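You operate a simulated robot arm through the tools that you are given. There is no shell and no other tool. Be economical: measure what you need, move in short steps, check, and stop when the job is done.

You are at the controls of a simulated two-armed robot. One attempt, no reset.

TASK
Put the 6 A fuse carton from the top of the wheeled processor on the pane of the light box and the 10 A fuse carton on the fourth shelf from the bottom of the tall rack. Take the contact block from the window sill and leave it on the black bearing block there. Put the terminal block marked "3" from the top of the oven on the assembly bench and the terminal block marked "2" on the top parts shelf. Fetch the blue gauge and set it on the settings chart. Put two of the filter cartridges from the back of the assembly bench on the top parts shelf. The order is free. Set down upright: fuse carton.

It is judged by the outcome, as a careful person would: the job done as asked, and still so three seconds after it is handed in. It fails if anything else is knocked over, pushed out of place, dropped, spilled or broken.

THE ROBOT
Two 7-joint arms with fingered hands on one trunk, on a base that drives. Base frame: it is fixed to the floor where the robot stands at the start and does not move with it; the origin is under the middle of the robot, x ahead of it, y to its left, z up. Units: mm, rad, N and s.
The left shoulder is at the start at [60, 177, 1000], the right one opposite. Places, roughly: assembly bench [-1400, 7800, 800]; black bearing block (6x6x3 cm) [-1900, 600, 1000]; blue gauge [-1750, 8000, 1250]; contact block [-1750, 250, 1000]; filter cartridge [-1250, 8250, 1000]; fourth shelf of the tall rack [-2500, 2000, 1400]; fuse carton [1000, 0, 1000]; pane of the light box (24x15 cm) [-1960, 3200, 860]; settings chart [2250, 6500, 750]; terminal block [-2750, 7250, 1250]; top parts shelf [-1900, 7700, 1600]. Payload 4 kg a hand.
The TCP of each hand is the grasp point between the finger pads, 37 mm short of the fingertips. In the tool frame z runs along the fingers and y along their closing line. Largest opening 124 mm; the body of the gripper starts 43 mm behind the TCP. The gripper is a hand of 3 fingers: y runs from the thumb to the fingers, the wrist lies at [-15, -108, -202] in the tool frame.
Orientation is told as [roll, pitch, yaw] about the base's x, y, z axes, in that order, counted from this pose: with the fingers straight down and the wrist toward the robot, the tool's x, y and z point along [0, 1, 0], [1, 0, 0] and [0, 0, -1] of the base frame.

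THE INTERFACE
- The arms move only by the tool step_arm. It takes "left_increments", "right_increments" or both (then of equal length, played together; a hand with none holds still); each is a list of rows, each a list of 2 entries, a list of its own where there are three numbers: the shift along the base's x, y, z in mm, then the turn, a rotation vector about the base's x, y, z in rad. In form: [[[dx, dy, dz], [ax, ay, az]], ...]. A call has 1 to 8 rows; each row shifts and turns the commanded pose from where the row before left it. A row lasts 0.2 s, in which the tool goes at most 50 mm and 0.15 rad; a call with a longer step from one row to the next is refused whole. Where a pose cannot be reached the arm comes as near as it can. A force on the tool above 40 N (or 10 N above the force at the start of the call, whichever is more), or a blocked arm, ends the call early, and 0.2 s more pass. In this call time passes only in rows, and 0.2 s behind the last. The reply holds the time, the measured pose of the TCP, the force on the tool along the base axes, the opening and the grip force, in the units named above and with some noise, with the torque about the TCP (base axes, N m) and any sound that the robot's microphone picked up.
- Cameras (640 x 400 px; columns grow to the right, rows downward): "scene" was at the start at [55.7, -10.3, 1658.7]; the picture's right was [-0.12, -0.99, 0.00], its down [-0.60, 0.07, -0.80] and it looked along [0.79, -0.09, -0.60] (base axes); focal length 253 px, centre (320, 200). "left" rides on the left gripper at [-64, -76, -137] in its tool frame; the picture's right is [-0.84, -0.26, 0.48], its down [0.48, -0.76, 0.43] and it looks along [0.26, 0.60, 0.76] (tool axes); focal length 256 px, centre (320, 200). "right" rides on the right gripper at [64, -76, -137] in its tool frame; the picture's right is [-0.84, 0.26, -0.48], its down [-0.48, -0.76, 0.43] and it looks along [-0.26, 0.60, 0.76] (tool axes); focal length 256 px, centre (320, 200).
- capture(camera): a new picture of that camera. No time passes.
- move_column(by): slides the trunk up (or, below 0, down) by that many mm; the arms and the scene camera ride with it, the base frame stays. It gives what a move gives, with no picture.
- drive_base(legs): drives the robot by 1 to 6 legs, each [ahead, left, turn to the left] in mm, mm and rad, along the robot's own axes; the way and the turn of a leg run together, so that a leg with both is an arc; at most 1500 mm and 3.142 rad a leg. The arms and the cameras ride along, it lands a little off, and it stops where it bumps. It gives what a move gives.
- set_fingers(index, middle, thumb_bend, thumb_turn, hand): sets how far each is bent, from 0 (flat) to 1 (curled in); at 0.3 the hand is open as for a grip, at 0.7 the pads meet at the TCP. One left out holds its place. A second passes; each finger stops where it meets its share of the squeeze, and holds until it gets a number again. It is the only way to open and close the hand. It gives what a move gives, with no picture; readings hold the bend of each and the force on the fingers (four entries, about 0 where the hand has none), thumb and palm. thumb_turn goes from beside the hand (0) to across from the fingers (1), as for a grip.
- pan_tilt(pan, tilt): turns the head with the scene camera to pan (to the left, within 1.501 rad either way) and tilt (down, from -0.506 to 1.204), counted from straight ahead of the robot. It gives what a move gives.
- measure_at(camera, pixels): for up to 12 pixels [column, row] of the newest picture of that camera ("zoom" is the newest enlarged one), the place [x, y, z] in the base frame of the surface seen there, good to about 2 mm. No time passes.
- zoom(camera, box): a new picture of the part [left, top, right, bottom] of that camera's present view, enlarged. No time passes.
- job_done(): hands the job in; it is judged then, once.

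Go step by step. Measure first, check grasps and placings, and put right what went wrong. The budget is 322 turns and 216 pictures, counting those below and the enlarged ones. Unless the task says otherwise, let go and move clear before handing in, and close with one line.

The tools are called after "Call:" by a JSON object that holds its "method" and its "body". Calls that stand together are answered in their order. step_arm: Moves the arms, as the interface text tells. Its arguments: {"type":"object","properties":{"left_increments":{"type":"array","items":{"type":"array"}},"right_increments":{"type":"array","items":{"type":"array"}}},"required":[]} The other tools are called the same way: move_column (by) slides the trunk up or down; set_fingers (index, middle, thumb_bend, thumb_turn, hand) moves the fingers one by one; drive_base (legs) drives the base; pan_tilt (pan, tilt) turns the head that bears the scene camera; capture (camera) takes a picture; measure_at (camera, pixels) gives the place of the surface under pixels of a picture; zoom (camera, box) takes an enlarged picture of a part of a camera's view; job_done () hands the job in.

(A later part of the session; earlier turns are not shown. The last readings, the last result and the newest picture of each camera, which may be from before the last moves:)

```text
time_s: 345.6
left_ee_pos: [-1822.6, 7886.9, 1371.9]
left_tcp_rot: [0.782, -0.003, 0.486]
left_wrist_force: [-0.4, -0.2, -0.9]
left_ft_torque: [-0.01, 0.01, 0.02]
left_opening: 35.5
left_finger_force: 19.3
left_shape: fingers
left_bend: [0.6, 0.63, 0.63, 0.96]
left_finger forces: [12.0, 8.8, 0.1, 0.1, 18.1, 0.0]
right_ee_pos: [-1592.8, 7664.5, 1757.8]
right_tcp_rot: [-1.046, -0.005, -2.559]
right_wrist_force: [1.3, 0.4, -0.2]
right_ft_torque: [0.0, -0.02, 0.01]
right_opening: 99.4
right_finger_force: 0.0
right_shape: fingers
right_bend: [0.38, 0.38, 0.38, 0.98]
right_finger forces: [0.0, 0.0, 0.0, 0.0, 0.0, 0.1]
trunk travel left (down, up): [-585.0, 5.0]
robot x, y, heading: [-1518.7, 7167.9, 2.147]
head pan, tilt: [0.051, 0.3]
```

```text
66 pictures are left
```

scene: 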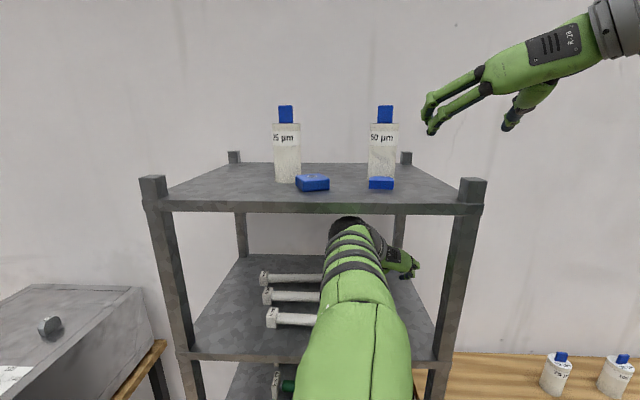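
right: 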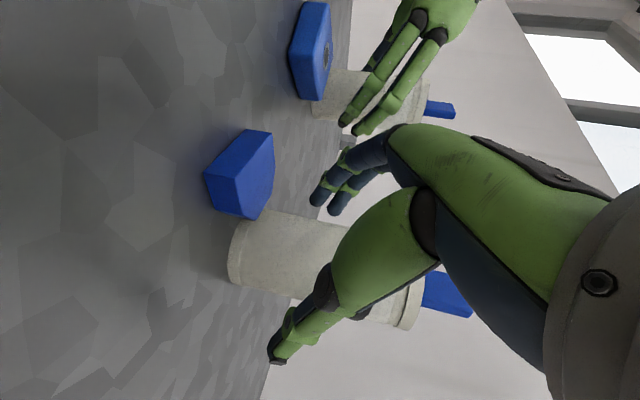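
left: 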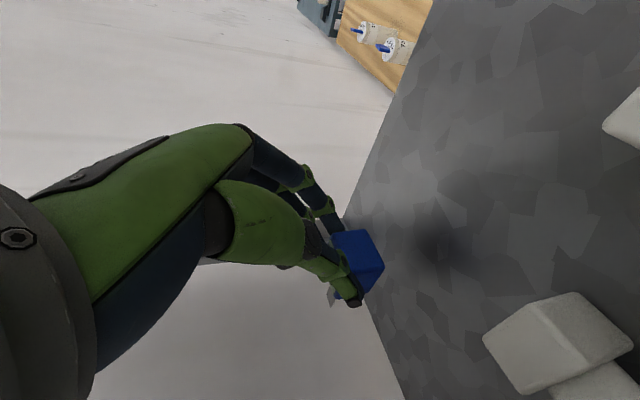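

The gauge is held. I'll retrace the path out at z about 1390, above the roller caps.

Call:
{"method": "step_arm", "body": {"left_increments": [[[0, 0, 16], [0, 0, 0]], [[10, -18, 2], [0, 0, 0.05]], [[11, -20, 0], [0, 0, 0.05]], [[18, -29, 0], [0, 0, 0]], [[18, -29, 0], [0, 0, 0]], [[18, -26, 0], [0, 0, 0]]]}}

Call:
{"method": "step_arm", "body": {"left_increments": [[[18, -40, 0], [0, 0, 0]], [[10, -40, 0], [0, 0, 0]], [[5, -40, 0], [0, 0, 0]], [[5, -38, 0], [0, 0, 0]]]}}

Call:
{"method": "drive_base", "body": {"legs": [[-250, 0, 0]]}}

Call:
{"method": "capture", "body": {"camera": "scene"}}

Call:
{"method": "capture", "body": {"camera": "left"}}

```text
time_s: 347.0
left_ee_pos: [-1745.9, 7764.8, 1390.1]
left_tcp_rot: [0.783, -0.005, 0.589]
left_wrist_force: [0.4, 0.6, -0.4]
left_ft_torque: [-0.02, 0.01, -0.03]
left_opening: 35.4
left_finger_force: 19.8
left_shape: fingers
left_bend: [0.6, 0.63, 0.63, 0.96]
left_finger forces: [11.8, 8.6, 0.0, 0.0, 18.1, 0.0]
right_ee_pos: [-1591.4, 7662.3, 1759.0]
right_tcp_rot: [-1.047, -0.005, -2.56]
right_wrist_force: [0.3, 0.3, -0.9]
right_ft_torque: [-0.02, -0.02, 0.02]
right_opening: 99.6
right_finger_force: 0.1
right_shape: fingers
right_bend: [0.38, 0.38, 0.38, 0.98]
right_finger forces: [0.1, 0.0, 0.0, 0.0, 0.0, 0.0]
trunk travel left (down, up): [-585.0, 5.0]
robot x, y, heading: [-1510.7, 7167.9, 2.152]
head pan, tilt: [0.051, 0.3]
```

```text
time_s: 348.0
left_ee_pos: [-1821.7, 7628.5, 1362.7]
left_tcp_rot: [0.727, 0.012, 0.784]
left_wrist_force: [-1.2, -0.7, 6.9]
left_ft_torque: [-0.18, 0.19, 0.01]
left_opening: 35.5
left_finger_force: 22.0
left_shape: fingers
left_bend: [0.6, 0.63, 0.63, 0.98]
left_finger forces: [10.9, 9.2, 0.0, 0.1, 24.5, 0.0]
right_ee_pos: [-1591.9, 7662.4, 1758.8]
right_tcp_rot: [-1.047, -0.006, -2.56]
right_wrist_force: [0.0, -0.9, -0.3]
right_ft_torque: [-0.03, -0.02, -0.02]
right_opening: 99.0
right_finger_force: 0.1
right_shape: fingers
right_bend: [0.38, 0.38, 0.38, 0.98]
right_finger forces: [0.0, 0.0, 0.1, 0.0, 0.0, 0.0]
trunk travel left (down, up): [-585.0, 5.0]
robot x, y, heading: [-1516.6, 7165.7, 2.147]
head pan, tilt: [0.051, 0.3]
stopped in row 4 (left hand): the arm was blocked; the commanded pose is now the measured one
```

```text
time_s: 349.9
left_ee_pos: [-1687.5, 7420.6, 1359.5]
left_tcp_rot: [0.723, 0.012, 0.788]
left_wrist_force: [0.9, -0.2, -0.4]
left_ft_torque: [0.02, -0.01, 0.01]
left_opening: 35.2
left_finger_force: 14.7
left_shape: fingers
left_bend: [0.58, 0.7, 0.65, 0.98]
left_finger forces: [14.8, 0.0, 0.0, 0.0, 13.7, 0.0]
right_ee_pos: [-1457.9, 7455.8, 1760.1]
right_tcp_rot: [-1.046, -0.006, -2.557]
right_wrist_force: [-0.3, -0.4, 0.6]
right_ft_torque: [-0.01, -0.03, -0.03]
right_opening: 99.2
right_finger_force: 0.1
right_shape: fingers
right_bend: [0.38, 0.38, 0.38, 0.98]
right_finger forces: [0.1, 0.1, 0.1, 0.1, 0.0, 0.1]
trunk travel left (down, up): [-585.0, 5.0]
robot x, y, heading: [-1384.2, 6958.7, 2.157]
head pan, tilt: [0.051, 0.3]
stopped in leg 1: the robot was blocked; the commanded pose is now the measured one
```

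```text
65 pictures are left
```

scene: 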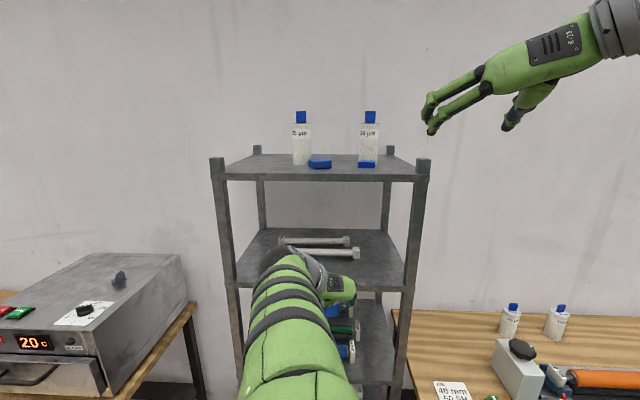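

```text
64 pictures are left
```

left: 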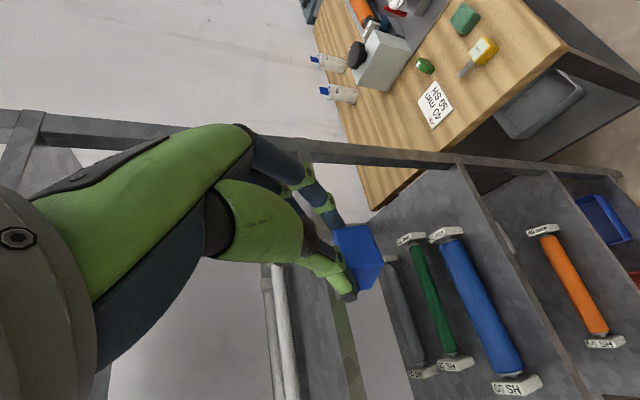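

The arm was blocked on the way out (TCP pushed left and down) and the grip shifted, so something may have been touched. I'll move the hand clear and inspect.

Call:
{"method": "step_arm", "body": {"left_increments": [[[0, 0, 15], [0, 0, 0]], [[5, -8, 15], [0, 0, 0]], [[-20, -13, 15], [0, 0, 0]], [[-30, -20, 15], [0, 0, 0]], [[-30, -20, 10], [0, 0, 0]]]}}

Call:
{"method": "capture", "body": {"camera": "scene"}}

Call:
{"method": "capture", "body": {"camera": "left"}}

```text
time_s: 351.1
left_ee_pos: [-1765.3, 7358.5, 1431.3]
left_tcp_rot: [0.723, 0.01, 0.784]
left_wrist_force: [-0.6, 0.4, -1.5]
left_ft_torque: [-0.04, -0.03, -0.02]
left_opening: 34.7
left_finger_force: 13.9
left_shape: fingers
left_bend: [0.58, 0.7, 0.65, 0.98]
left_finger forces: [14.6, 0.0, 0.1, 0.0, 13.5, 0.1]
right_ee_pos: [-1461.3, 7457.7, 1758.1]
right_tcp_rot: [-1.044, -0.003, -2.557]
right_wrist_force: [-0.5, -0.3, 0.2]
right_ft_torque: [0.0, 0.02, -0.01]
right_opening: 99.1
right_finger_force: 0.0
right_shape: fingers
right_bend: [0.38, 0.38, 0.38, 0.98]
right_finger forces: [0.0, 0.0, 0.0, 0.1, 0.0, 0.0]
trunk travel left (down, up): [-585.0, 5.0]
robot x, y, heading: [-1377.8, 6964.0, 2.155]
head pan, tilt: [0.051, 0.3]
```

```text
63 pictures are left
```

scene: 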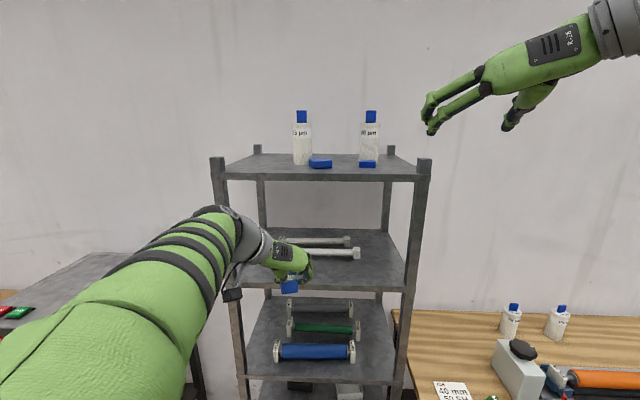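

```text
62 pictures are left
```

left: 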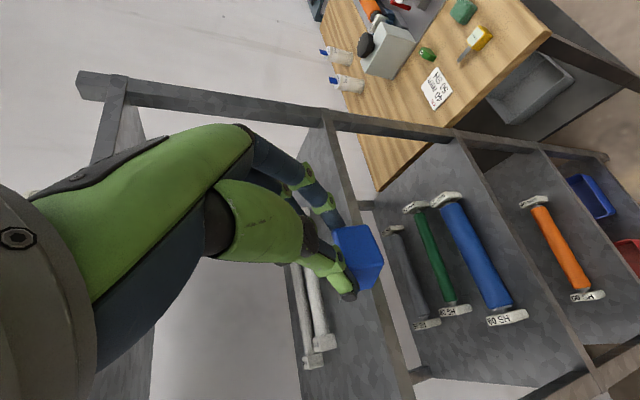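

Only two white rollers show on shelf 2; the front one is missing. I'll look at the floor and the shelf to find it.

Call:
{"method": "pan_tilt", "body": {"pan": 0.1, "tilt": 0.9}}

Call:
{"method": "capture", "body": {"camera": "scene"}}

Call:
{"method": "zoom", "body": {"camera": "left", "box": [200, 200, 440, 400]}}

```text
time_s: 352.1
left_ee_pos: [-1763.5, 7359.7, 1431.0]
left_tcp_rot: [0.722, 0.012, 0.787]
left_wrist_force: [0.9, -0.2, -1.6]
left_ft_torque: [0.0, 0.0, 0.01]
left_opening: 34.9
left_finger_force: 14.1
left_shape: fingers
left_bend: [0.58, 0.7, 0.65, 0.98]
left_finger forces: [14.6, 0.0, 0.0, 0.0, 13.5, 0.0]
right_ee_pos: [-1461.0, 7457.1, 1758.4]
right_tcp_rot: [-1.046, -0.006, -2.557]
right_wrist_force: [-0.1, 0.7, -0.2]
right_ft_torque: [0.02, 0.03, 0.02]
right_opening: 99.2
right_finger_force: 0.0
right_shape: fingers
right_bend: [0.38, 0.38, 0.38, 0.98]
right_finger forces: [0.0, 0.1, 0.1, 0.0, 0.1, 0.0]
trunk travel left (down, up): [-585.0, 5.0]
robot x, y, heading: [-1382.9, 6962.2, 2.146]
head pan, tilt: [0.099, 0.901]
```

```text
61 pictures are left
```

scene: 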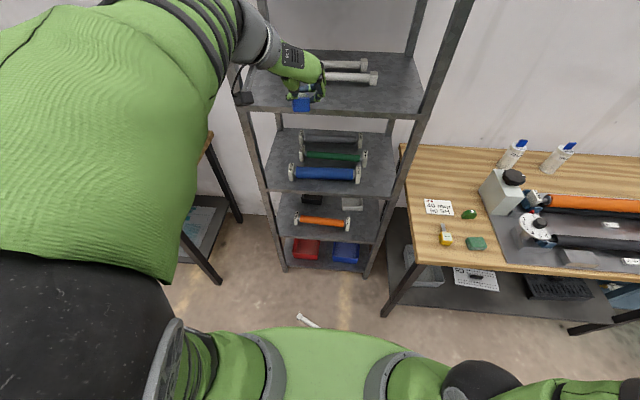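

```text
2.00 times, centred on (320, 300) of left
```

zoom: 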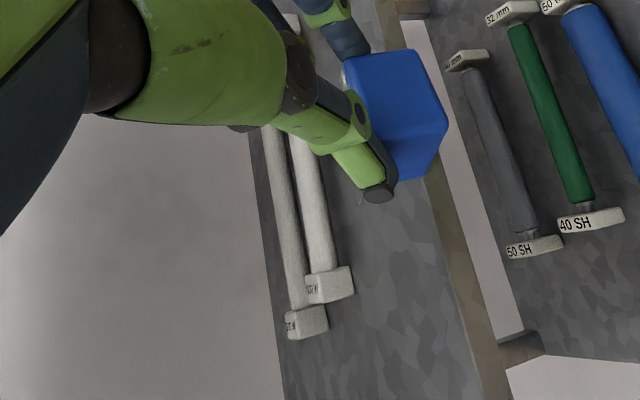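

The front roller has fallen to the floor, seen at (308,320) in front of my base. I must put it back. I'll back away carefully to see it fully.

Call:
{"method": "drive_base", "body": {"legs": [[-300, 0, 0]]}}

Call:
{"method": "capture", "body": {"camera": "scene"}}

```text
time_s: 354.1
left_ee_pos: [-1594.6, 7099.7, 1431.4]
left_tcp_rot: [0.723, 0.012, 0.789]
left_wrist_force: [0.3, 0.1, 0.2]
left_ft_torque: [0.0, -0.01, 0.02]
left_opening: 34.7
left_finger_force: 14.3
left_shape: fingers
left_bend: [0.58, 0.7, 0.65, 0.98]
left_finger forces: [14.7, 0.1, 0.0, 0.0, 13.4, 0.1]
right_ee_pos: [-1291.4, 7198.0, 1759.9]
right_tcp_rot: [-1.046, -0.005, -2.555]
right_wrist_force: [0.7, 0.1, -0.6]
right_ft_torque: [-0.02, 0.02, -0.04]
right_opening: 99.3
right_finger_force: 0.0
right_shape: fingers
right_bend: [0.38, 0.38, 0.38, 0.98]
right_finger forces: [0.0, 0.0, 0.0, 0.0, 0.0, 0.0]
trunk travel left (down, up): [-585.0, 5.0]
robot x, y, heading: [-1211.7, 6701.7, 2.155]
head pan, tilt: [0.099, 0.901]
```

```text
59 pictures are left
```

scene: 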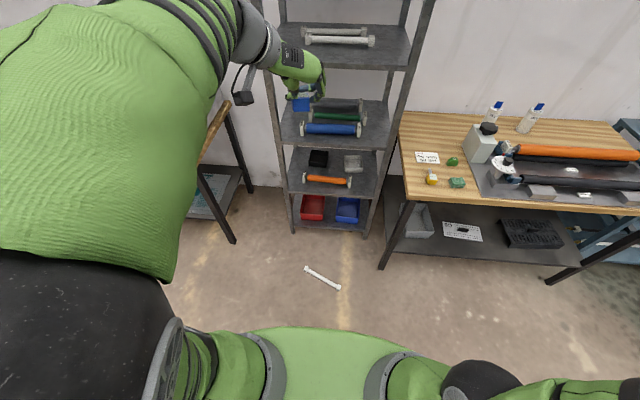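

The roller lies at (306,268)–(340,288) on the floor. I'll measure it.

Call:
{"method": "zoom", "body": {"camera": "scene", "box": [290, 250, 360, 300]}}

Call:
{"method": "measure_at", "body": {"camera": "zoom", "pixels": [[150, 145], [290, 235], [450, 340], [220, 190], [370, 285], [140, 170], [460, 315]]}}

Call:
{"method": "measure_at", "body": {"camera": "scene", "pixels": [[306, 34], [305, 42], [372, 42], [340, 36], [368, 33], [340, 60]]}}

```text
8.00 times, centred on (325, 275) of scene
```

zoom: 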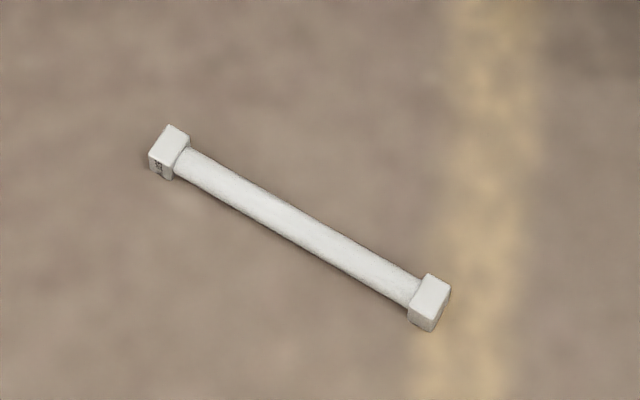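

```text
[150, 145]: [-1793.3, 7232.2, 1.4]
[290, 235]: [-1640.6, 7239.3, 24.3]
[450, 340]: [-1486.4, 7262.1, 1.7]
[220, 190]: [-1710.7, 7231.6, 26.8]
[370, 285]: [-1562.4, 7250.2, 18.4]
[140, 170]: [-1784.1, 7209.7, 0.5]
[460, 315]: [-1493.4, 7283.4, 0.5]
```

```text
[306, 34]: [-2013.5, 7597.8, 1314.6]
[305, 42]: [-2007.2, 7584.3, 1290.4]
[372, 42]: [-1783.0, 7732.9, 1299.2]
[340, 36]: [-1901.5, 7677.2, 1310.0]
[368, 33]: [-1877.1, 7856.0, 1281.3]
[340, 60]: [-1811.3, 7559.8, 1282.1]
```

The roller lies from (-1775,7228) to (-1505,7262), axis at about 7°. It had sat at the front of shelf 2, parallel to the edge, and the other two are unmoved. I'll lower the trunk and turn the right hand fingers-down to fetch it.

Call:
{"method": "drive_base", "body": {"legs": [[0, 200, 0]]}}

Call:
{"method": "step_arm", "body": {"right_increments": [[[0, 0, -30], [-0.109, -0.072, 0]], [[0, 0, -30], [-0.109, -0.072, 0]], [[0, 0, -30], [-0.109, -0.072, 0]], [[0, 0, -30], [-0.109, -0.072, 0]], [[0, 0, -30], [-0.109, -0.072, 0]], [[0, 0, -30], [-0.109, -0.072, 0]], [[0, 0, -30], [-0.109, -0.072, 0]], [[0, 0, -30], [-0.109, -0.072, 0]]]}}

Call:
{"method": "step_arm", "body": {"right_increments": [[[0, 0, -25], [0, 0, -0.14]], [[0, 0, -25], [0, 0, -0.14]], [[0, 0, -25], [0, 0, -0.14]], [[0, 0, -25], [0, 0, -0.14]], [[0, 0, -25], [0, 0, -0.14]], [[0, 0, -25], [0, 0, -0.14]], [[0, 0, -25], [0, 0, -0.14]], [[0, 0, -25], [0, 0, -0.14]]]}}

Call:
{"method": "step_arm", "body": {"right_increments": [[[0, 0, -20], [0, 0, -0.13]], [[0, 0, -20], [0, 0, -0.13]], [[0, 0, -20], [0, 0, -0.13]], [[0, 0, -20], [0, 0, -0.13]], [[0, 0, -20], [0, 0, -0.13]], [[0, 0, -20], [0, 0, -0.13]], [[0, 0, -20], [0, 0, -0.13]]]}}

Call:
{"method": "move_column", "body": {"by": -480}}

Call:
{"method": "capture", "body": {"camera": "right"}}

Call:
{"method": "capture", "body": {"camera": "scene"}}

```text
time_s: 355.7
left_ee_pos: [-1763.6, 6989.3, 1430.3]
left_tcp_rot: [0.722, 0.012, 0.786]
left_wrist_force: [0.0, -0.6, -1.3]
left_ft_torque: [0.0, 0.0, -0.02]
left_opening: 34.6
left_finger_force: 13.9
left_shape: fingers
left_bend: [0.58, 0.7, 0.65, 0.98]
left_finger forces: [14.6, 0.0, 0.0, 0.0, 13.5, 0.0]
right_ee_pos: [-1459.6, 7088.4, 1759.0]
right_tcp_rot: [-1.046, -0.003, -2.559]
right_wrist_force: [-1.0, -1.4, 0.1]
right_ft_torque: [0.0, -0.06, -0.02]
right_opening: 98.9
right_finger_force: 0.0
right_shape: fingers
right_bend: [0.38, 0.38, 0.38, 0.98]
right_finger forces: [0.0, 0.0, 0.1, 0.1, 0.1, 0.0]
trunk travel left (down, up): [-585.0, 5.0]
robot x, y, heading: [-1379.0, 6592.2, 2.149]
head pan, tilt: [0.099, 0.901]
```

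```text
time_s: 357.5
left_ee_pos: [-1762.4, 6992.1, 1430.2]
left_tcp_rot: [0.722, 0.011, 0.786]
left_wrist_force: [0.1, 0.3, -0.7]
left_ft_torque: [-0.06, 0.0, -0.02]
left_opening: 35.0
left_finger_force: 14.1
left_shape: fingers
left_bend: [0.58, 0.7, 0.65, 0.98]
left_finger forces: [14.6, 0.0, 0.1, 0.1, 13.4, 0.0]
right_ee_pos: [-1458.8, 7087.0, 1515.6]
right_tcp_rot: [0.004, -0.002, -2.565]
right_wrist_force: [-0.2, 1.0, 0.6]
right_ft_torque: [0.0, 0.01, -0.02]
right_opening: 99.1
right_finger_force: 0.0
right_shape: fingers
right_bend: [0.38, 0.38, 0.38, 0.98]
right_finger forces: [0.0, 0.0, 0.1, 0.1, 0.0, 0.0]
trunk travel left (down, up): [-585.0, 5.0]
robot x, y, heading: [-1379.4, 6594.8, 2.151]
head pan, tilt: [0.099, 0.901]
```

```text
time_s: 359.3
left_ee_pos: [-1761.7, 6990.8, 1430.0]
left_tcp_rot: [0.723, 0.013, 0.785]
left_wrist_force: [-0.9, 0.2, -0.6]
left_ft_torque: [-0.03, -0.02, -0.03]
left_opening: 34.6
left_finger_force: 13.7
left_shape: fingers
left_bend: [0.58, 0.7, 0.65, 0.98]
left_finger forces: [14.6, 0.1, 0.0, 0.0, 13.3, 0.0]
right_ee_pos: [-1459.6, 7088.8, 1318.5]
right_tcp_rot: [-0.001, -0.003, 2.598]
right_wrist_force: [-0.1, 1.0, 0.3]
right_ft_torque: [-0.01, 0.02, 0.01]
right_opening: 99.1
right_finger_force: 0.1
right_shape: fingers
right_bend: [0.38, 0.38, 0.38, 0.98]
right_finger forces: [0.1, 0.1, 0.1, 0.0, 0.0, 0.1]
trunk travel left (down, up): [-585.0, 5.0]
robot x, y, heading: [-1379.2, 6587.9, 2.155]
head pan, tilt: [0.099, 0.901]
```

```text
time_s: 360.9
left_ee_pos: [-1762.0, 6992.1, 1431.8]
left_tcp_rot: [0.723, 0.013, 0.786]
left_wrist_force: [-0.3, -0.6, -0.7]
left_ft_torque: [-0.05, -0.04, 0.0]
left_opening: 34.8
left_finger_force: 13.6
left_shape: fingers
left_bend: [0.58, 0.7, 0.65, 0.98]
left_finger forces: [14.5, 0.1, 0.0, 0.1, 13.3, 0.0]
right_ee_pos: [-1456.6, 7088.3, 1179.0]
right_tcp_rot: [-0.001, -0.002, 1.691]
right_wrist_force: [0.1, 0.2, 0.1]
right_ft_torque: [-0.02, 0.0, -0.01]
right_opening: 98.9
right_finger_force: 0.0
right_shape: fingers
right_bend: [0.38, 0.38, 0.38, 0.98]
right_finger forces: [0.1, 0.0, 0.1, 0.0, 0.0, 0.0]
trunk travel left (down, up): [-585.0, 5.0]
robot x, y, heading: [-1380.7, 6590.9, 2.151]
head pan, tilt: [0.099, 0.901]
```

```text
refused: -480 is not a number from -400 to 400
```

```text
57 pictures are left
```

right: 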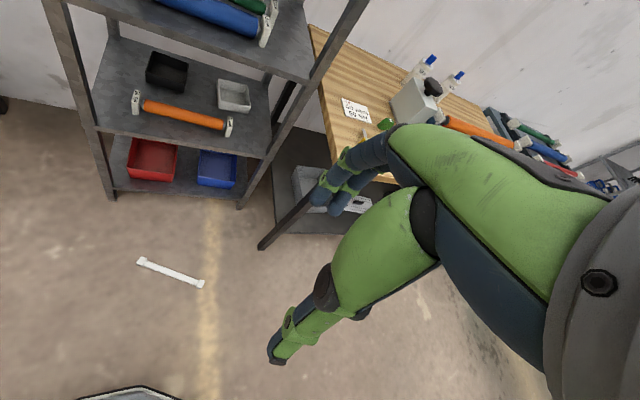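

```text
56 pictures are left
```

scene: 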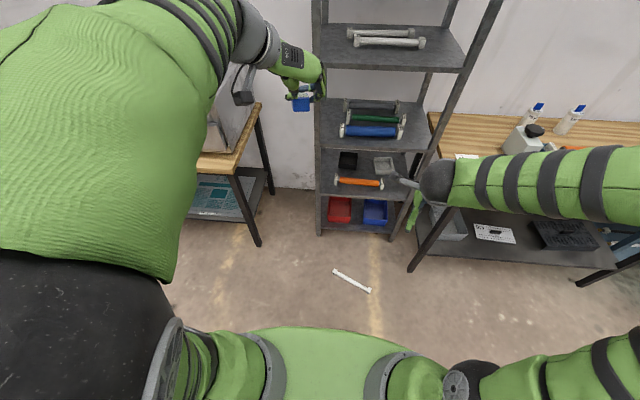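

Call:
{"method": "move_column", "body": {"by": -300}}

Call:
{"method": "move_column", "body": {"by": -200}}

Call:
{"method": "step_arm", "body": {"right_increments": [[[-23, 19, -36], [0, 0, 0]], [[-23, 19, -36], [0, 0, 0]], [[-23, 19, -36], [0, 0, 0]], [[-23, 19, -36], [0, 0, 0]], [[-23, 19, -36], [0, 0, 0]], [[-23, 19, -36], [0, 0, 0]], [[-23, 20, -36], [0, 0, 0]], [[-22, 20, -36], [0, 0, 0]]]}}

Call:
{"method": "capture", "body": {"camera": "right"}}

```text
time_s: 363.9
left_ee_pos: [-1761.6, 6989.4, 1131.9]
left_tcp_rot: [0.722, 0.012, 0.784]
left_wrist_force: [0.2, -0.3, -0.7]
left_ft_torque: [-0.02, -0.02, 0.02]
left_opening: 34.7
left_finger_force: 13.9
left_shape: fingers
left_bend: [0.58, 0.7, 0.65, 0.98]
left_finger forces: [14.5, 0.0, 0.0, 0.0, 13.3, 0.0]
right_ee_pos: [-1456.3, 7088.6, 877.9]
right_tcp_rot: [0.002, -0.002, 1.69]
right_wrist_force: [-0.5, -0.7, 0.1]
right_ft_torque: [0.0, 0.04, 0.05]
right_opening: 99.3
right_finger_force: 0.1
right_shape: fingers
right_bend: [0.38, 0.38, 0.38, 0.98]
right_finger forces: [0.1, 0.0, 0.0, 0.0, 0.0, 0.0]
trunk travel left (down, up): [-285.0, 305.0]
robot x, y, heading: [-1383.4, 6590.8, 2.154]
head pan, tilt: [0.099, 0.901]
```

```text
time_s: 366.1
left_ee_pos: [-1762.0, 6992.1, 931.1]
left_tcp_rot: [0.724, 0.012, 0.786]
left_wrist_force: [-0.7, 0.0, -0.8]
left_ft_torque: [0.01, -0.03, -0.02]
left_opening: 34.9
left_finger_force: 13.9
left_shape: fingers
left_bend: [0.58, 0.7, 0.65, 0.98]
left_finger forces: [14.4, 0.0, 0.0, 0.0, 13.2, 0.0]
right_ee_pos: [-1456.0, 7088.8, 677.4]
right_tcp_rot: [0.001, -0.002, 1.69]
right_wrist_force: [0.0, -0.4, 0.1]
right_ft_torque: [-0.03, -0.04, -0.02]
right_opening: 99.4
right_finger_force: 0.0
right_shape: fingers
right_bend: [0.38, 0.38, 0.38, 0.98]
right_finger forces: [0.0, 0.1, 0.0, 0.0, 0.0, 0.0]
trunk travel left (down, up): [-85.0, 505.0]
robot x, y, heading: [-1380.2, 6591.7, 2.149]
head pan, tilt: [0.099, 0.901]
```

```text
time_s: 367.9
left_ee_pos: [-1762.8, 6990.5, 932.1]
left_tcp_rot: [0.723, 0.013, 0.786]
left_wrist_force: [0.7, -0.1, -0.3]
left_ft_torque: [0.02, -0.03, -0.01]
left_opening: 34.7
left_finger_force: 13.7
left_shape: fingers
left_bend: [0.58, 0.7, 0.65, 0.98]
left_finger forces: [14.3, 0.0, 0.1, 0.1, 13.1, 0.0]
right_ee_pos: [-1634.5, 7242.4, 391.5]
right_tcp_rot: [0.002, -0.003, 1.687]
right_wrist_force: [0.3, 0.4, 0.0]
right_ft_torque: [-0.02, -0.01, 0.0]
right_opening: 99.2
right_finger_force: 0.0
right_shape: fingers
right_bend: [0.38, 0.38, 0.38, 0.98]
right_finger forces: [0.1, 0.0, 0.1, 0.1, 0.0, 0.1]
trunk travel left (down, up): [-85.0, 505.0]
robot x, y, heading: [-1380.5, 6591.9, 2.147]
head pan, tilt: [0.099, 0.901]
```

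```text
55 pictures are left
```

right: 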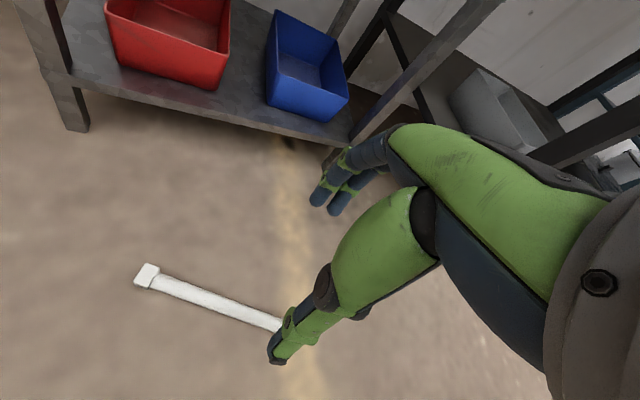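

Call:
{"method": "step_arm", "body": {"right_increments": [[[0, 0, -45], [0, 0, 0]], [[0, 0, -45], [0, 0, 0]], [[0, 0, -45], [0, 0, 0]], [[0, 0, -45], [0, 0, 0]], [[0, 0, -45], [0, 0, 0]], [[0, 0, -35], [0, 0, 0]]]}}

Call:
{"method": "capture", "body": {"camera": "right"}}

Call:
{"method": "measure_at", "body": {"camera": "right", "pixels": [[170, 240], [220, 260], [260, 280], [120, 215], [100, 210], [290, 290]]}}

```text
time_s: 369.3
left_ee_pos: [-1762.3, 6990.1, 930.9]
left_tcp_rot: [0.721, 0.012, 0.785]
left_wrist_force: [-0.4, -0.2, -0.8]
left_ft_torque: [0.0, -0.03, 0.02]
left_opening: 34.8
left_finger_force: 13.4
left_shape: fingers
left_bend: [0.58, 0.7, 0.65, 0.98]
left_finger forces: [14.3, 0.0, 0.0, 0.0, 13.1, 0.0]
right_ee_pos: [-1635.0, 7241.4, 130.7]
right_tcp_rot: [0.0, -0.002, 1.692]
right_wrist_force: [-1.1, 0.3, -0.8]
right_ft_torque: [0.0, 0.0, 0.01]
right_opening: 99.0
right_finger_force: 0.1
right_shape: fingers
right_bend: [0.38, 0.38, 0.38, 0.98]
right_finger forces: [0.0, 0.0, 0.0, 0.1, 0.0, 0.1]
trunk travel left (down, up): [-85.0, 505.0]
robot x, y, heading: [-1380.0, 6591.6, 2.148]
head pan, tilt: [0.099, 0.901]
```

```text
54 pictures are left
```

right: 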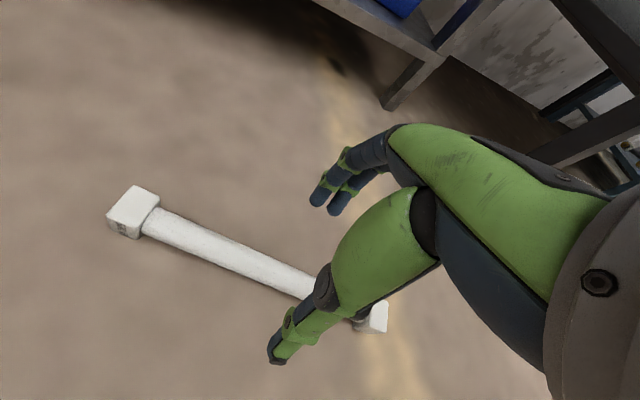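

```text
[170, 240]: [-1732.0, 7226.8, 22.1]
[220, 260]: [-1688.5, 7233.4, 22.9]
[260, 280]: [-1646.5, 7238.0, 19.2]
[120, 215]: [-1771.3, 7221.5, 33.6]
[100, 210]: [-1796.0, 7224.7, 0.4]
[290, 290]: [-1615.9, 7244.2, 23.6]
```

The roller is centred between the fingers. I'll descend to z about 52 and grip.

Call:
{"method": "step_arm", "body": {"right_increments": [[[0, 2, -35], [0, 0, 0.02]], [[0, 0, -30], [0, 0, 0]], [[0, 0, -12], [0, 0, 0]]]}}

Call:
{"method": "set_fingers", "body": {"hand": "right", "index": 0.72, "middle": 0.72, "thumb_bend": 0.72}}

Call:
{"method": "step_arm", "body": {"right_increments": [[[0, 0, 20], [0, 0, 0]], [[0, 0, 40], [0, 0, 0]], [[0, 0, 45], [0, 0, 0]], [[0, 0, 48], [0, 0, 0]]]}}

Call:
{"method": "capture", "body": {"camera": "right"}}

```text
time_s: 370.1
left_ee_pos: [-1762.6, 6991.4, 930.2]
left_tcp_rot: [0.722, 0.013, 0.786]
left_wrist_force: [-1.6, 0.0, -0.4]
left_ft_torque: [-0.04, -0.02, -0.02]
left_opening: 34.6
left_finger_force: 13.8
left_shape: fingers
left_bend: [0.58, 0.7, 0.65, 0.98]
left_finger forces: [14.2, 0.1, 0.1, 0.1, 13.1, 0.0]
right_ee_pos: [-1635.9, 7244.8, 53.4]
right_tcp_rot: [0.0, -0.002, 1.709]
right_wrist_force: [0.0, 0.1, 0.3]
right_ft_torque: [-0.02, -0.01, -0.02]
right_opening: 99.0
right_finger_force: 0.0
right_shape: fingers
right_bend: [0.38, 0.38, 0.38, 0.98]
right_finger forces: [0.1, 0.0, 0.0, 0.0, 0.0, 0.0]
trunk travel left (down, up): [-85.0, 505.0]
robot x, y, heading: [-1376.1, 6589.2, 2.15]
head pan, tilt: [0.099, 0.901]
```

```text
time_s: 371.1
left_ee_pos: [-1762.5, 6990.3, 930.6]
left_tcp_rot: [0.721, 0.011, 0.784]
left_wrist_force: [-0.6, -0.3, -1.2]
left_ft_torque: [-0.01, -0.02, -0.04]
left_opening: 34.7
left_finger_force: 13.5
left_shape: fingers
left_bend: [0.58, 0.7, 0.65, 0.98]
left_finger forces: [14.2, 0.1, 0.0, 0.0, 13.1, 0.1]
right_ee_pos: [-1636.4, 7244.5, 54.5]
right_tcp_rot: [0.0, -0.004, 1.71]
right_wrist_force: [0.7, -0.8, -0.6]
right_ft_torque: [-0.02, 0.02, 0.1]
right_opening: 19.9
right_finger_force: 17.6
right_shape: fingers
right_bend: [0.64, 0.65, 0.65, 0.97]
right_finger forces: [9.5, 7.7, 0.0, 0.0, 18.6, 0.0]
trunk travel left (down, up): [-85.0, 505.0]
robot x, y, heading: [-1381.1, 6593.6, 2.151]
head pan, tilt: [0.099, 0.901]
```

```text
time_s: 372.1
left_ee_pos: [-1763.0, 6990.5, 930.8]
left_tcp_rot: [0.722, 0.013, 0.785]
left_wrist_force: [-0.1, 0.8, -1.2]
left_ft_torque: [-0.05, 0.0, -0.04]
left_opening: 34.4
left_finger_force: 13.7
left_shape: fingers
left_bend: [0.58, 0.7, 0.65, 0.98]
left_finger forces: [14.2, 0.0, 0.0, 0.0, 12.9, 0.0]
right_ee_pos: [-1639.0, 7244.9, 204.3]
right_tcp_rot: [-0.001, -0.002, 1.71]
right_wrist_force: [0.1, -0.8, -1.3]
right_ft_torque: [0.03, -0.03, 0.01]
right_opening: 19.4
right_finger_force: 16.8
right_shape: fingers
right_bend: [0.64, 0.67, 0.65, 0.95]
right_finger forces: [10.3, 6.6, 0.1, 0.0, 16.8, 0.0]
trunk travel left (down, up): [-85.0, 505.0]
robot x, y, heading: [-1378.3, 6594.9, 2.151]
head pan, tilt: [0.099, 0.901]
```

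```text
53 pictures are left
```

right: 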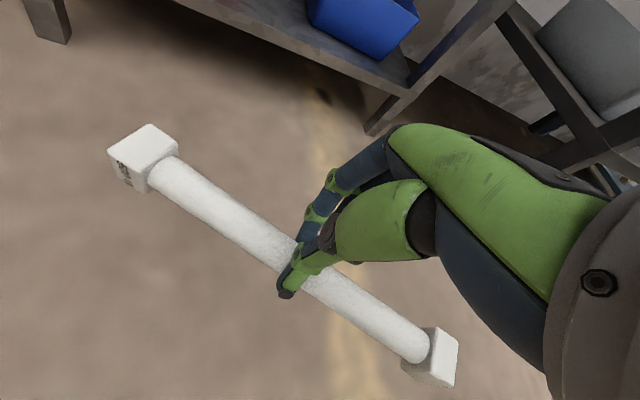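

The roller is held level, but its label cap face has rolled 90° toward me. I'll test whether the hand can tilt backward to undo that roll, raising the roller first.

Call:
{"method": "step_arm", "body": {"right_increments": [[[0, 0, 45], [0, 0, 0]], [[0, -10, 45], [0, 0, 0]], [[0, -10, 30], [-0.139, -0.0195, 0]], [[0, -10, 0], [-0.139, -0.0195, 0]], [[0, -10, 0], [-0.139, -0.0195, 0]], [[0, 0, 0], [-0.139, -0.0195, 0]], [[0, 0, 0], [-0.139, -0.0195, 0]], [[0, 0, 0], [-0.139, -0.0195, 0]]]}}

```text
time_s: 373.9
left_ee_pos: [-1762.7, 6989.5, 930.1]
left_tcp_rot: [0.724, 0.012, 0.784]
left_wrist_force: [-1.2, -0.4, -0.8]
left_ft_torque: [-0.03, 0.01, -0.01]
left_opening: 34.7
left_finger_force: 13.5
left_shape: fingers
left_bend: [0.58, 0.7, 0.65, 0.98]
left_finger forces: [14.2, 0.1, 0.1, 0.0, 13.0, 0.0]
right_ee_pos: [-1638.1, 7204.5, 325.3]
right_tcp_rot: [0.001, 0.845, 1.71]
right_wrist_force: [0.1, -0.4, -1.9]
right_ft_torque: [0.05, 0.03, -0.01]
right_opening: 19.2
right_finger_force: 16.2
right_shape: fingers
right_bend: [0.64, 0.67, 0.65, 0.95]
right_finger forces: [10.0, 6.4, 0.0, 0.0, 15.4, 0.1]
trunk travel left (down, up): [-85.0, 505.0]
robot x, y, heading: [-1381.1, 6592.5, 2.156]
head pan, tilt: [0.099, 0.901]
```

The backward tilt works (48°). I'll tilt to about 53°, set the roller's cap edges on the floor and release, so it settles with the label face up.

Call:
{"method": "step_arm", "body": {"right_increments": [[[0, 0, -45], [-0.08, -0.011, 0]], [[0, 0, -45], [0, 0, 0]], [[0, 0, -45], [0, 0, 0]], [[0, 0, -45], [0, 0, 0]], [[0, 0, -45], [0, 0, 0]], [[0, 0, -30], [0, 0, 0]]]}}

Call:
{"method": "capture", "body": {"camera": "right"}}

Call:
{"method": "capture", "body": {"camera": "scene"}}

```text
time_s: 375.3
left_ee_pos: [-1763.7, 6991.1, 931.5]
left_tcp_rot: [0.723, 0.012, 0.786]
left_wrist_force: [0.0, -0.6, -0.6]
left_ft_torque: [-0.02, 0.0, 0.0]
left_opening: 34.7
left_finger_force: 12.8
left_shape: fingers
left_bend: [0.58, 0.7, 0.65, 0.98]
left_finger forces: [14.2, 0.1, 0.1, 0.1, 12.9, 0.0]
right_ee_pos: [-1625.8, 7185.6, 103.9]
right_tcp_rot: [0.001, 0.923, 1.71]
right_wrist_force: [-0.1, 0.9, -0.6]
right_ft_torque: [0.06, -0.01, 0.05]
right_opening: 19.1
right_finger_force: 15.7
right_shape: fingers
right_bend: [0.64, 0.67, 0.65, 0.95]
right_finger forces: [9.8, 6.4, 0.0, 0.0, 15.0, 0.0]
right hand out of reach, approached as far as the arm can: row 5, 6
trunk travel left (down, up): [-85.0, 505.0]
robot x, y, heading: [-1376.9, 6590.6, 2.146]
head pan, tilt: [0.099, 0.901]
```

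```text
52 pictures are left
```

right: 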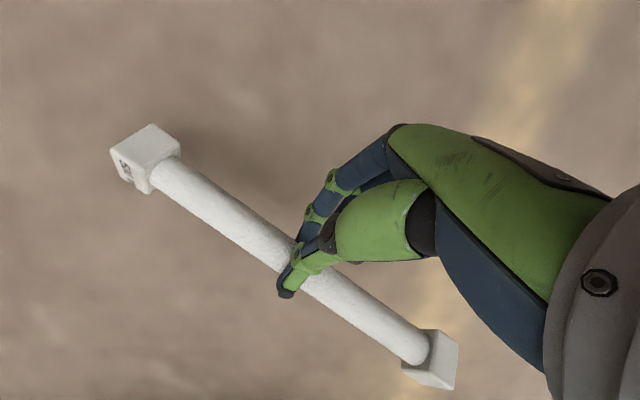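

```text
51 pictures are left
```

scene: 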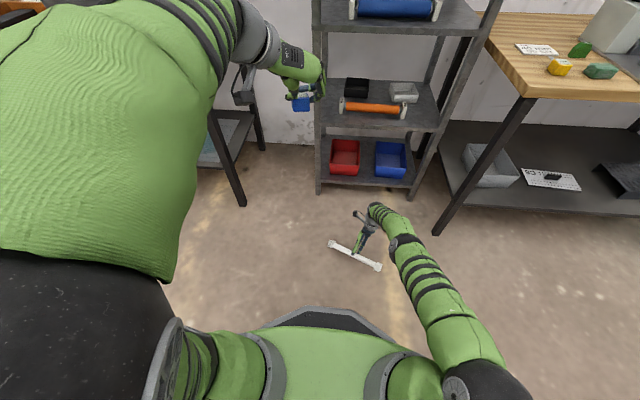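

The arm ran out of downward reach at z 104, so I'll use the trunk for the last bit.

Call:
{"method": "move_column", "body": {"by": -44}}

Call:
{"method": "move_column", "body": {"by": -6}}

```text
time_s: 376.2
left_ee_pos: [-1762.7, 6990.6, 887.1]
left_tcp_rot: [0.723, 0.011, 0.785]
left_wrist_force: [0.0, -0.3, -1.2]
left_ft_torque: [0.01, -0.01, -0.01]
left_opening: 34.6
left_finger_force: 13.3
left_shape: fingers
left_bend: [0.58, 0.7, 0.65, 0.98]
left_finger forces: [14.1, 0.0, 0.0, 0.0, 12.9, 0.0]
right_ee_pos: [-1627.3, 7184.4, 60.3]
right_tcp_rot: [0.001, 0.921, 1.711]
right_wrist_force: [-0.2, 0.2, -0.8]
right_ft_torque: [0.01, 0.01, 0.0]
right_opening: 18.9
right_finger_force: 17.0
right_shape: fingers
right_bend: [0.64, 0.67, 0.65, 0.96]
right_finger forces: [9.8, 7.4, 0.1, 0.1, 16.0, 0.0]
trunk travel left (down, up): [-41.0, 549.0]
robot x, y, heading: [-1381.1, 6593.6, 2.148]
head pan, tilt: [0.099, 0.901]
```

```text
time_s: 376.7
left_ee_pos: [-1763.1, 6990.8, 879.5]
left_tcp_rot: [0.723, 0.01, 0.787]
left_wrist_force: [-0.1, -0.3, -1.4]
left_ft_torque: [-0.02, 0.01, 0.03]
left_opening: 34.5
left_finger_force: 13.1
left_shape: fingers
left_bend: [0.58, 0.7, 0.65, 0.98]
left_finger forces: [14.1, 0.0, 0.0, 0.1, 12.9, 0.0]
right_ee_pos: [-1626.1, 7183.4, 54.7]
right_tcp_rot: [0.001, 0.922, 1.71]
right_wrist_force: [1.0, -0.5, -0.9]
right_ft_torque: [-0.01, 0.13, 0.02]
right_opening: 18.7
right_finger_force: 16.8
right_shape: fingers
right_bend: [0.64, 0.66, 0.65, 0.96]
right_finger forces: [9.6, 7.4, 0.0, 0.0, 16.4, 0.0]
trunk travel left (down, up): [-35.0, 555.0]
robot x, y, heading: [-1381.5, 6592.0, 2.15]
head pan, tilt: [0.099, 0.901]
```

Call:
{"method": "move_column", "body": {"by": -4}}

Call:
{"method": "set_fingers", "body": {"hand": "right", "thumb_bend": 0.5}}

Call:
{"method": "capture", "body": {"camera": "right"}}

```text
time_s: 377.3
left_ee_pos: [-1762.3, 6992.3, 876.5]
left_tcp_rot: [0.723, 0.012, 0.785]
left_wrist_force: [0.1, -0.2, -0.8]
left_ft_torque: [-0.05, -0.05, -0.01]
left_opening: 34.5
left_finger_force: 13.2
left_shape: fingers
left_bend: [0.58, 0.7, 0.65, 0.98]
left_finger forces: [14.1, 0.0, 0.0, 0.1, 12.9, 0.0]
right_ee_pos: [-1627.4, 7183.6, 50.4]
right_tcp_rot: [0.0, 0.921, 1.71]
right_wrist_force: [0.7, -0.1, -0.7]
right_ft_torque: [0.0, 0.14, 0.1]
right_opening: 19.0
right_finger_force: 17.4
right_shape: fingers
right_bend: [0.64, 0.66, 0.65, 0.97]
right_finger forces: [9.7, 7.5, 0.0, 0.0, 16.6, 0.0]
trunk travel left (down, up): [-31.0, 559.0]
robot x, y, heading: [-1379.9, 6593.0, 2.153]
head pan, tilt: [0.099, 0.901]
```

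```text
time_s: 378.3
left_ee_pos: [-1762.3, 6990.8, 877.8]
left_tcp_rot: [0.722, 0.013, 0.784]
left_wrist_force: [0.1, 0.5, -0.8]
left_ft_torque: [-0.04, -0.02, 0.05]
left_opening: 34.7
left_finger_force: 13.6
left_shape: fingers
left_bend: [0.58, 0.7, 0.65, 0.98]
left_finger forces: [14.2, 0.0, 0.0, 0.1, 12.9, 0.1]
right_ee_pos: [-1627.1, 7184.4, 49.3]
right_tcp_rot: [0.0, 0.922, 1.712]
right_wrist_force: [-0.7, 0.2, -0.5]
right_ft_torque: [-0.02, 0.04, -0.04]
right_opening: 26.6
right_finger_force: 0.1
right_shape: fingers
right_bend: [0.72, 0.72, 0.5, 0.97]
right_finger forces: [0.0, 0.1, 0.0, 0.1, 0.0, 0.1]
trunk travel left (down, up): [-31.0, 559.0]
robot x, y, heading: [-1379.1, 6591.3, 2.154]
head pan, tilt: [0.099, 0.901]
```

```text
50 pictures are left
```

right: 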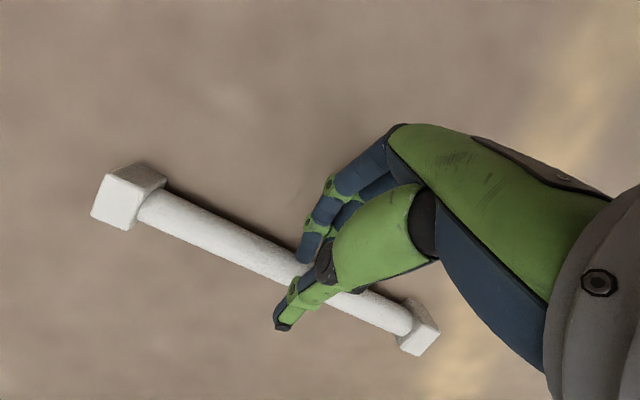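

The thumb is open. I'll withdraw the hand and look at how the roller settled.

Call:
{"method": "set_fingers", "body": {"hand": "right", "index": 0.5, "middle": 0.5, "thumb_bend": 0.35}}

Call:
{"method": "step_arm", "body": {"right_increments": [[[0, 0, 30], [0, 0, 0]], [[0, 0, 45], [0, 0, 0]], [[10, 0, 45], [0.139, 0.0195, 0]], [[10, 0, 45], [0.139, 0.0195, 0]], [[0, 0, 0], [0.139, 0.0195, 0]], [[0, 0, 0], [0.139, 0.0195, 0]], [[0, 0, 0], [0.139, 0.0195, 0]], [[0, 0, 0], [0.139, 0.0195, 0]]]}}

Call:
{"method": "zoom", "body": {"camera": "scene", "box": [310, 220, 400, 290]}}

Call:
{"method": "capture", "body": {"camera": "right"}}

```text
time_s: 379.3
left_ee_pos: [-1762.2, 6991.0, 878.0]
left_tcp_rot: [0.724, 0.014, 0.785]
left_wrist_force: [-0.7, 0.5, -1.3]
left_ft_torque: [-0.01, -0.03, 0.02]
left_opening: 34.7
left_finger_force: 14.0
left_shape: fingers
left_bend: [0.58, 0.7, 0.65, 0.98]
left_finger forces: [14.1, 0.0, 0.0, 0.0, 12.9, 0.1]
right_ee_pos: [-1626.8, 7183.0, 50.7]
right_tcp_rot: [0.001, 0.922, 1.712]
right_wrist_force: [-1.5, -10.4, 18.9]
right_ft_torque: [-0.43, -0.01, -0.02]
right_opening: 76.7
right_finger_force: 9.6
right_shape: fingers
right_bend: [0.54, 0.6, 0.35, 0.97]
right_finger forces: [6.2, 12.3, 0.0, 0.0, 0.0, 0.0]
trunk travel left (down, up): [-31.0, 559.0]
robot x, y, heading: [-1378.0, 6591.9, 2.146]
head pan, tilt: [0.099, 0.901]
```

```text
time_s: 381.1
left_ee_pos: [-1761.5, 6992.0, 877.0]
left_tcp_rot: [0.724, 0.013, 0.787]
left_wrist_force: [-0.3, 0.7, -2.1]
left_ft_torque: [-0.05, 0.01, -0.01]
left_opening: 34.8
left_finger_force: 13.6
left_shape: fingers
left_bend: [0.58, 0.7, 0.65, 0.98]
left_finger forces: [14.0, 0.0, 0.0, 0.0, 12.8, 0.1]
right_ee_pos: [-1606.0, 7185.6, 215.8]
right_tcp_rot: [0.0, 0.078, 1.711]
right_wrist_force: [-0.1, 0.4, -0.3]
right_ft_torque: [0.02, -0.01, 0.02]
right_opening: 85.0
right_finger_force: 0.1
right_shape: fingers
right_bend: [0.5, 0.5, 0.35, 0.98]
right_finger forces: [0.0, 0.1, 0.0, 0.0, 0.0, 0.0]
trunk travel left (down, up): [-31.0, 559.0]
robot x, y, heading: [-1380.8, 6590.1, 2.153]
head pan, tilt: [0.099, 0.901]
```

```text
5.71 times, centred on (355, 255) of scene
```

zoom: 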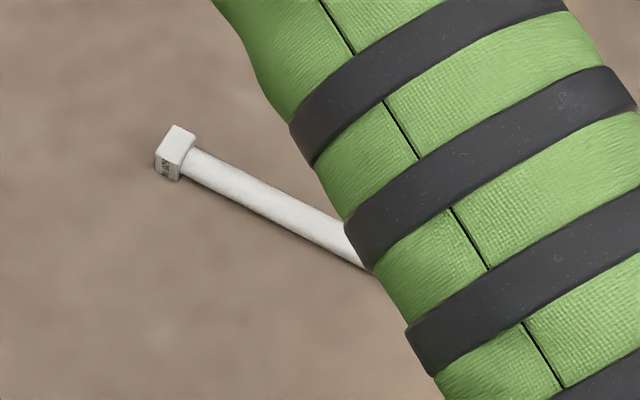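

```text
48 pictures are left
```

right: 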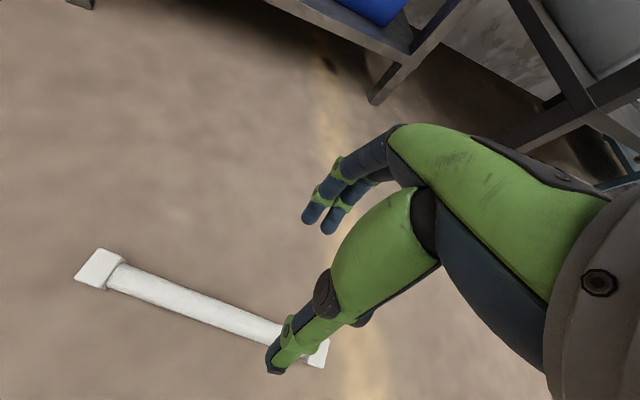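

It rolled back to the same face. I'll try once more with a steeper tilt (about 63°) and hold the finger positions while only the thumb opens. First I'll locate it.

Call:
{"method": "measure_at", "body": {"camera": "right", "pixels": [[130, 278], [180, 297], [240, 320], [97, 268], [318, 355], [270, 332]]}}

```text
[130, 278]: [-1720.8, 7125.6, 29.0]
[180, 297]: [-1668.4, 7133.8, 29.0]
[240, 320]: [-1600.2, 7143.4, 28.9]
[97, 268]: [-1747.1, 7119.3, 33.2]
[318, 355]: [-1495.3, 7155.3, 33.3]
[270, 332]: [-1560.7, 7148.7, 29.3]
```

The caps are 33 mm square and the bar's axis is at z 17. I'll regrip with the bar nearer the fingertips.

Call:
{"method": "set_fingers", "body": {"hand": "right", "index": 0.4, "middle": 0.4, "thumb_bend": 0.4}}

Call:
{"method": "step_arm", "body": {"right_increments": [[[-8, -23, 0], [0.077, 0.011, 0]], [[-7, -23, 0], [0, 0, 0]], [[0, 0, -45], [0, 0, 0]], [[0, 0, -45], [0, 0, 0]], [[0, 0, -40], [0, 0, 0]], [[0, 0, -26], [0, 0, 0]]]}}

Call:
{"method": "capture", "body": {"camera": "right"}}

```text
time_s: 382.1
left_ee_pos: [-1762.4, 6991.7, 877.6]
left_tcp_rot: [0.722, 0.013, 0.784]
left_wrist_force: [-0.1, -0.8, -1.1]
left_ft_torque: [-0.05, 0.01, 0.01]
left_opening: 34.7
left_finger_force: 13.5
left_shape: fingers
left_bend: [0.58, 0.7, 0.65, 0.98]
left_finger forces: [14.1, 0.1, 0.0, 0.0, 12.8, 0.1]
right_ee_pos: [-1606.5, 7185.3, 216.8]
right_tcp_rot: [0.002, 0.079, 1.709]
right_wrist_force: [-0.8, 0.5, 0.1]
right_ft_torque: [-0.03, -0.01, 0.0]
right_opening: 92.8
right_finger_force: 0.0
right_shape: fingers
right_bend: [0.4, 0.4, 0.4, 0.98]
right_finger forces: [0.0, 0.0, 0.0, 0.1, 0.0, 0.0]
trunk travel left (down, up): [-31.0, 559.0]
robot x, y, heading: [-1378.4, 6588.3, 2.152]
head pan, tilt: [0.099, 0.901]
```

```text
time_s: 383.5
left_ee_pos: [-1762.3, 6991.3, 877.5]
left_tcp_rot: [0.722, 0.013, 0.784]
left_wrist_force: [-0.4, 0.1, -0.3]
left_ft_torque: [-0.01, -0.02, -0.04]
left_opening: 34.3
left_finger_force: 13.4
left_shape: fingers
left_bend: [0.58, 0.7, 0.65, 0.98]
left_finger forces: [14.1, 0.0, 0.0, 0.0, 12.7, 0.0]
right_ee_pos: [-1623.2, 7137.3, 56.7]
right_tcp_rot: [0.003, 0.002, 1.709]
right_wrist_force: [0.5, 0.1, 0.1]
right_ft_torque: [0.01, 0.01, -0.02]
right_opening: 93.2
right_finger_force: 0.0
right_shape: fingers
right_bend: [0.4, 0.4, 0.4, 0.98]
right_finger forces: [0.1, 0.0, 0.0, 0.0, 0.0, 0.0]
trunk travel left (down, up): [-31.0, 559.0]
robot x, y, heading: [-1380.1, 6592.9, 2.148]
head pan, tilt: [0.099, 0.901]
```

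```text
47 pictures are left
```

right: 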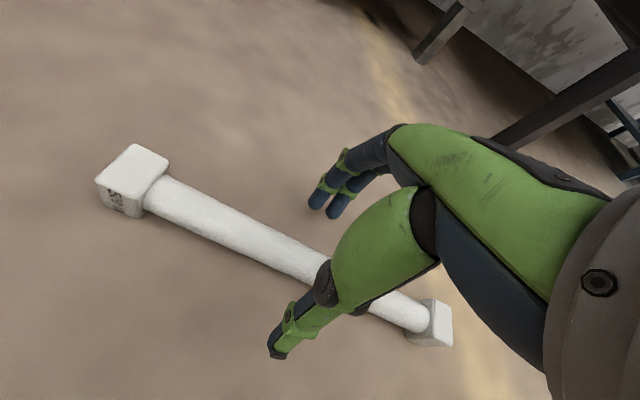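

Call:
{"method": "set_fingers", "body": {"hand": "right", "index": 0.72, "middle": 0.72, "thumb_bend": 0.72}}

Call:
{"method": "step_arm", "body": {"right_increments": [[[0, 0, 30], [0, 0, 0]], [[0, 5, 45], [-0.136, -0.019, 0]], [[0, 5, 30], [-0.136, -0.019, 0]], [[0, 5, 0], [-0.136, -0.019, 0]], [[0, 5, 0], [-0.136, -0.019, 0]], [[0, 5, 0], [-0.136, -0.019, 0]], [[0, 5, 0], [-0.136, -0.019, 0]], [[0, 5, 0], [-0.136, -0.019, 0]]]}}

Call:
{"method": "step_arm", "body": {"right_increments": [[[0, 0, -35], [0, 0, 0]], [[0, 0, -35], [0, 0, 0]], [[0, 0, -25], [0, 0, 0]], [[0, 0, -10], [0, 0, 0]]]}}

```text
time_s: 384.5
left_ee_pos: [-1762.8, 6991.5, 877.3]
left_tcp_rot: [0.723, 0.013, 0.785]
left_wrist_force: [0.5, 0.0, -1.0]
left_ft_torque: [-0.03, -0.02, -0.01]
left_opening: 34.8
left_finger_force: 13.0
left_shape: fingers
left_bend: [0.58, 0.7, 0.65, 0.98]
left_finger forces: [14.1, 0.0, 0.0, 0.0, 12.7, 0.0]
right_ee_pos: [-1623.6, 7136.7, 57.3]
right_tcp_rot: [0.002, 0.003, 1.711]
right_wrist_force: [-0.4, 0.5, 1.6]
right_ft_torque: [-0.02, 0.05, 0.07]
right_opening: 16.7
right_finger_force: 15.8
right_shape: fingers
right_bend: [0.65, 0.66, 0.66, 0.97]
right_finger forces: [8.9, 5.9, 0.0, 0.1, 16.2, 0.1]
trunk travel left (down, up): [-31.0, 559.0]
robot x, y, heading: [-1381.7, 6592.6, 2.151]
head pan, tilt: [0.099, 0.901]
```

```text
time_s: 386.3
left_ee_pos: [-1763.0, 6990.9, 877.4]
left_tcp_rot: [0.723, 0.012, 0.785]
left_wrist_force: [0.2, 0.0, -1.1]
left_ft_torque: [-0.01, -0.07, 0.01]
left_opening: 34.5
left_finger_force: 13.2
left_shape: fingers
left_bend: [0.58, 0.7, 0.65, 0.98]
left_finger forces: [14.0, 0.0, 0.1, 0.0, 12.8, 0.0]
right_ee_pos: [-1622.4, 7173.0, 163.9]
right_tcp_rot: [0.003, 0.963, 1.713]
right_wrist_force: [-1.2, -0.5, 0.3]
right_ft_torque: [0.0, -0.04, -0.01]
right_opening: 0.0
right_finger_force: 0.1
right_shape: fingers
right_bend: [0.72, 0.72, 0.71, 0.97]
right_finger forces: [0.0, 0.0, 0.0, 0.0, 0.0, 0.0]
trunk travel left (down, up): [-31.0, 559.0]
robot x, y, heading: [-1378.0, 6593.8, 2.151]
head pan, tilt: [0.099, 0.901]
```

```text
time_s: 387.3
left_ee_pos: [-1763.1, 6990.9, 876.9]
left_tcp_rot: [0.725, 0.012, 0.786]
left_wrist_force: [-0.3, -0.1, -1.6]
left_ft_torque: [-0.01, -0.05, 0.0]
left_opening: 34.3
left_finger_force: 13.5
left_shape: fingers
left_bend: [0.58, 0.7, 0.65, 0.98]
left_finger forces: [14.0, 0.1, 0.0, 0.0, 12.8, 0.0]
right_ee_pos: [-1624.9, 7171.6, 59.8]
right_tcp_rot: [0.004, 0.96, 1.716]
right_wrist_force: [-0.3, 3.1, 14.2]
right_ft_torque: [0.11, -0.1, 0.02]
right_opening: 0.0
right_finger_force: 6.8
right_shape: fingers
right_bend: [0.72, 0.73, 0.71, 0.97]
right_finger forces: [3.4, 10.8, 0.0, 0.0, 0.0, 0.0]
trunk travel left (down, up): [-31.0, 559.0]
robot x, y, heading: [-1380.3, 6589.4, 2.148]
head pan, tilt: [0.099, 0.901]
```

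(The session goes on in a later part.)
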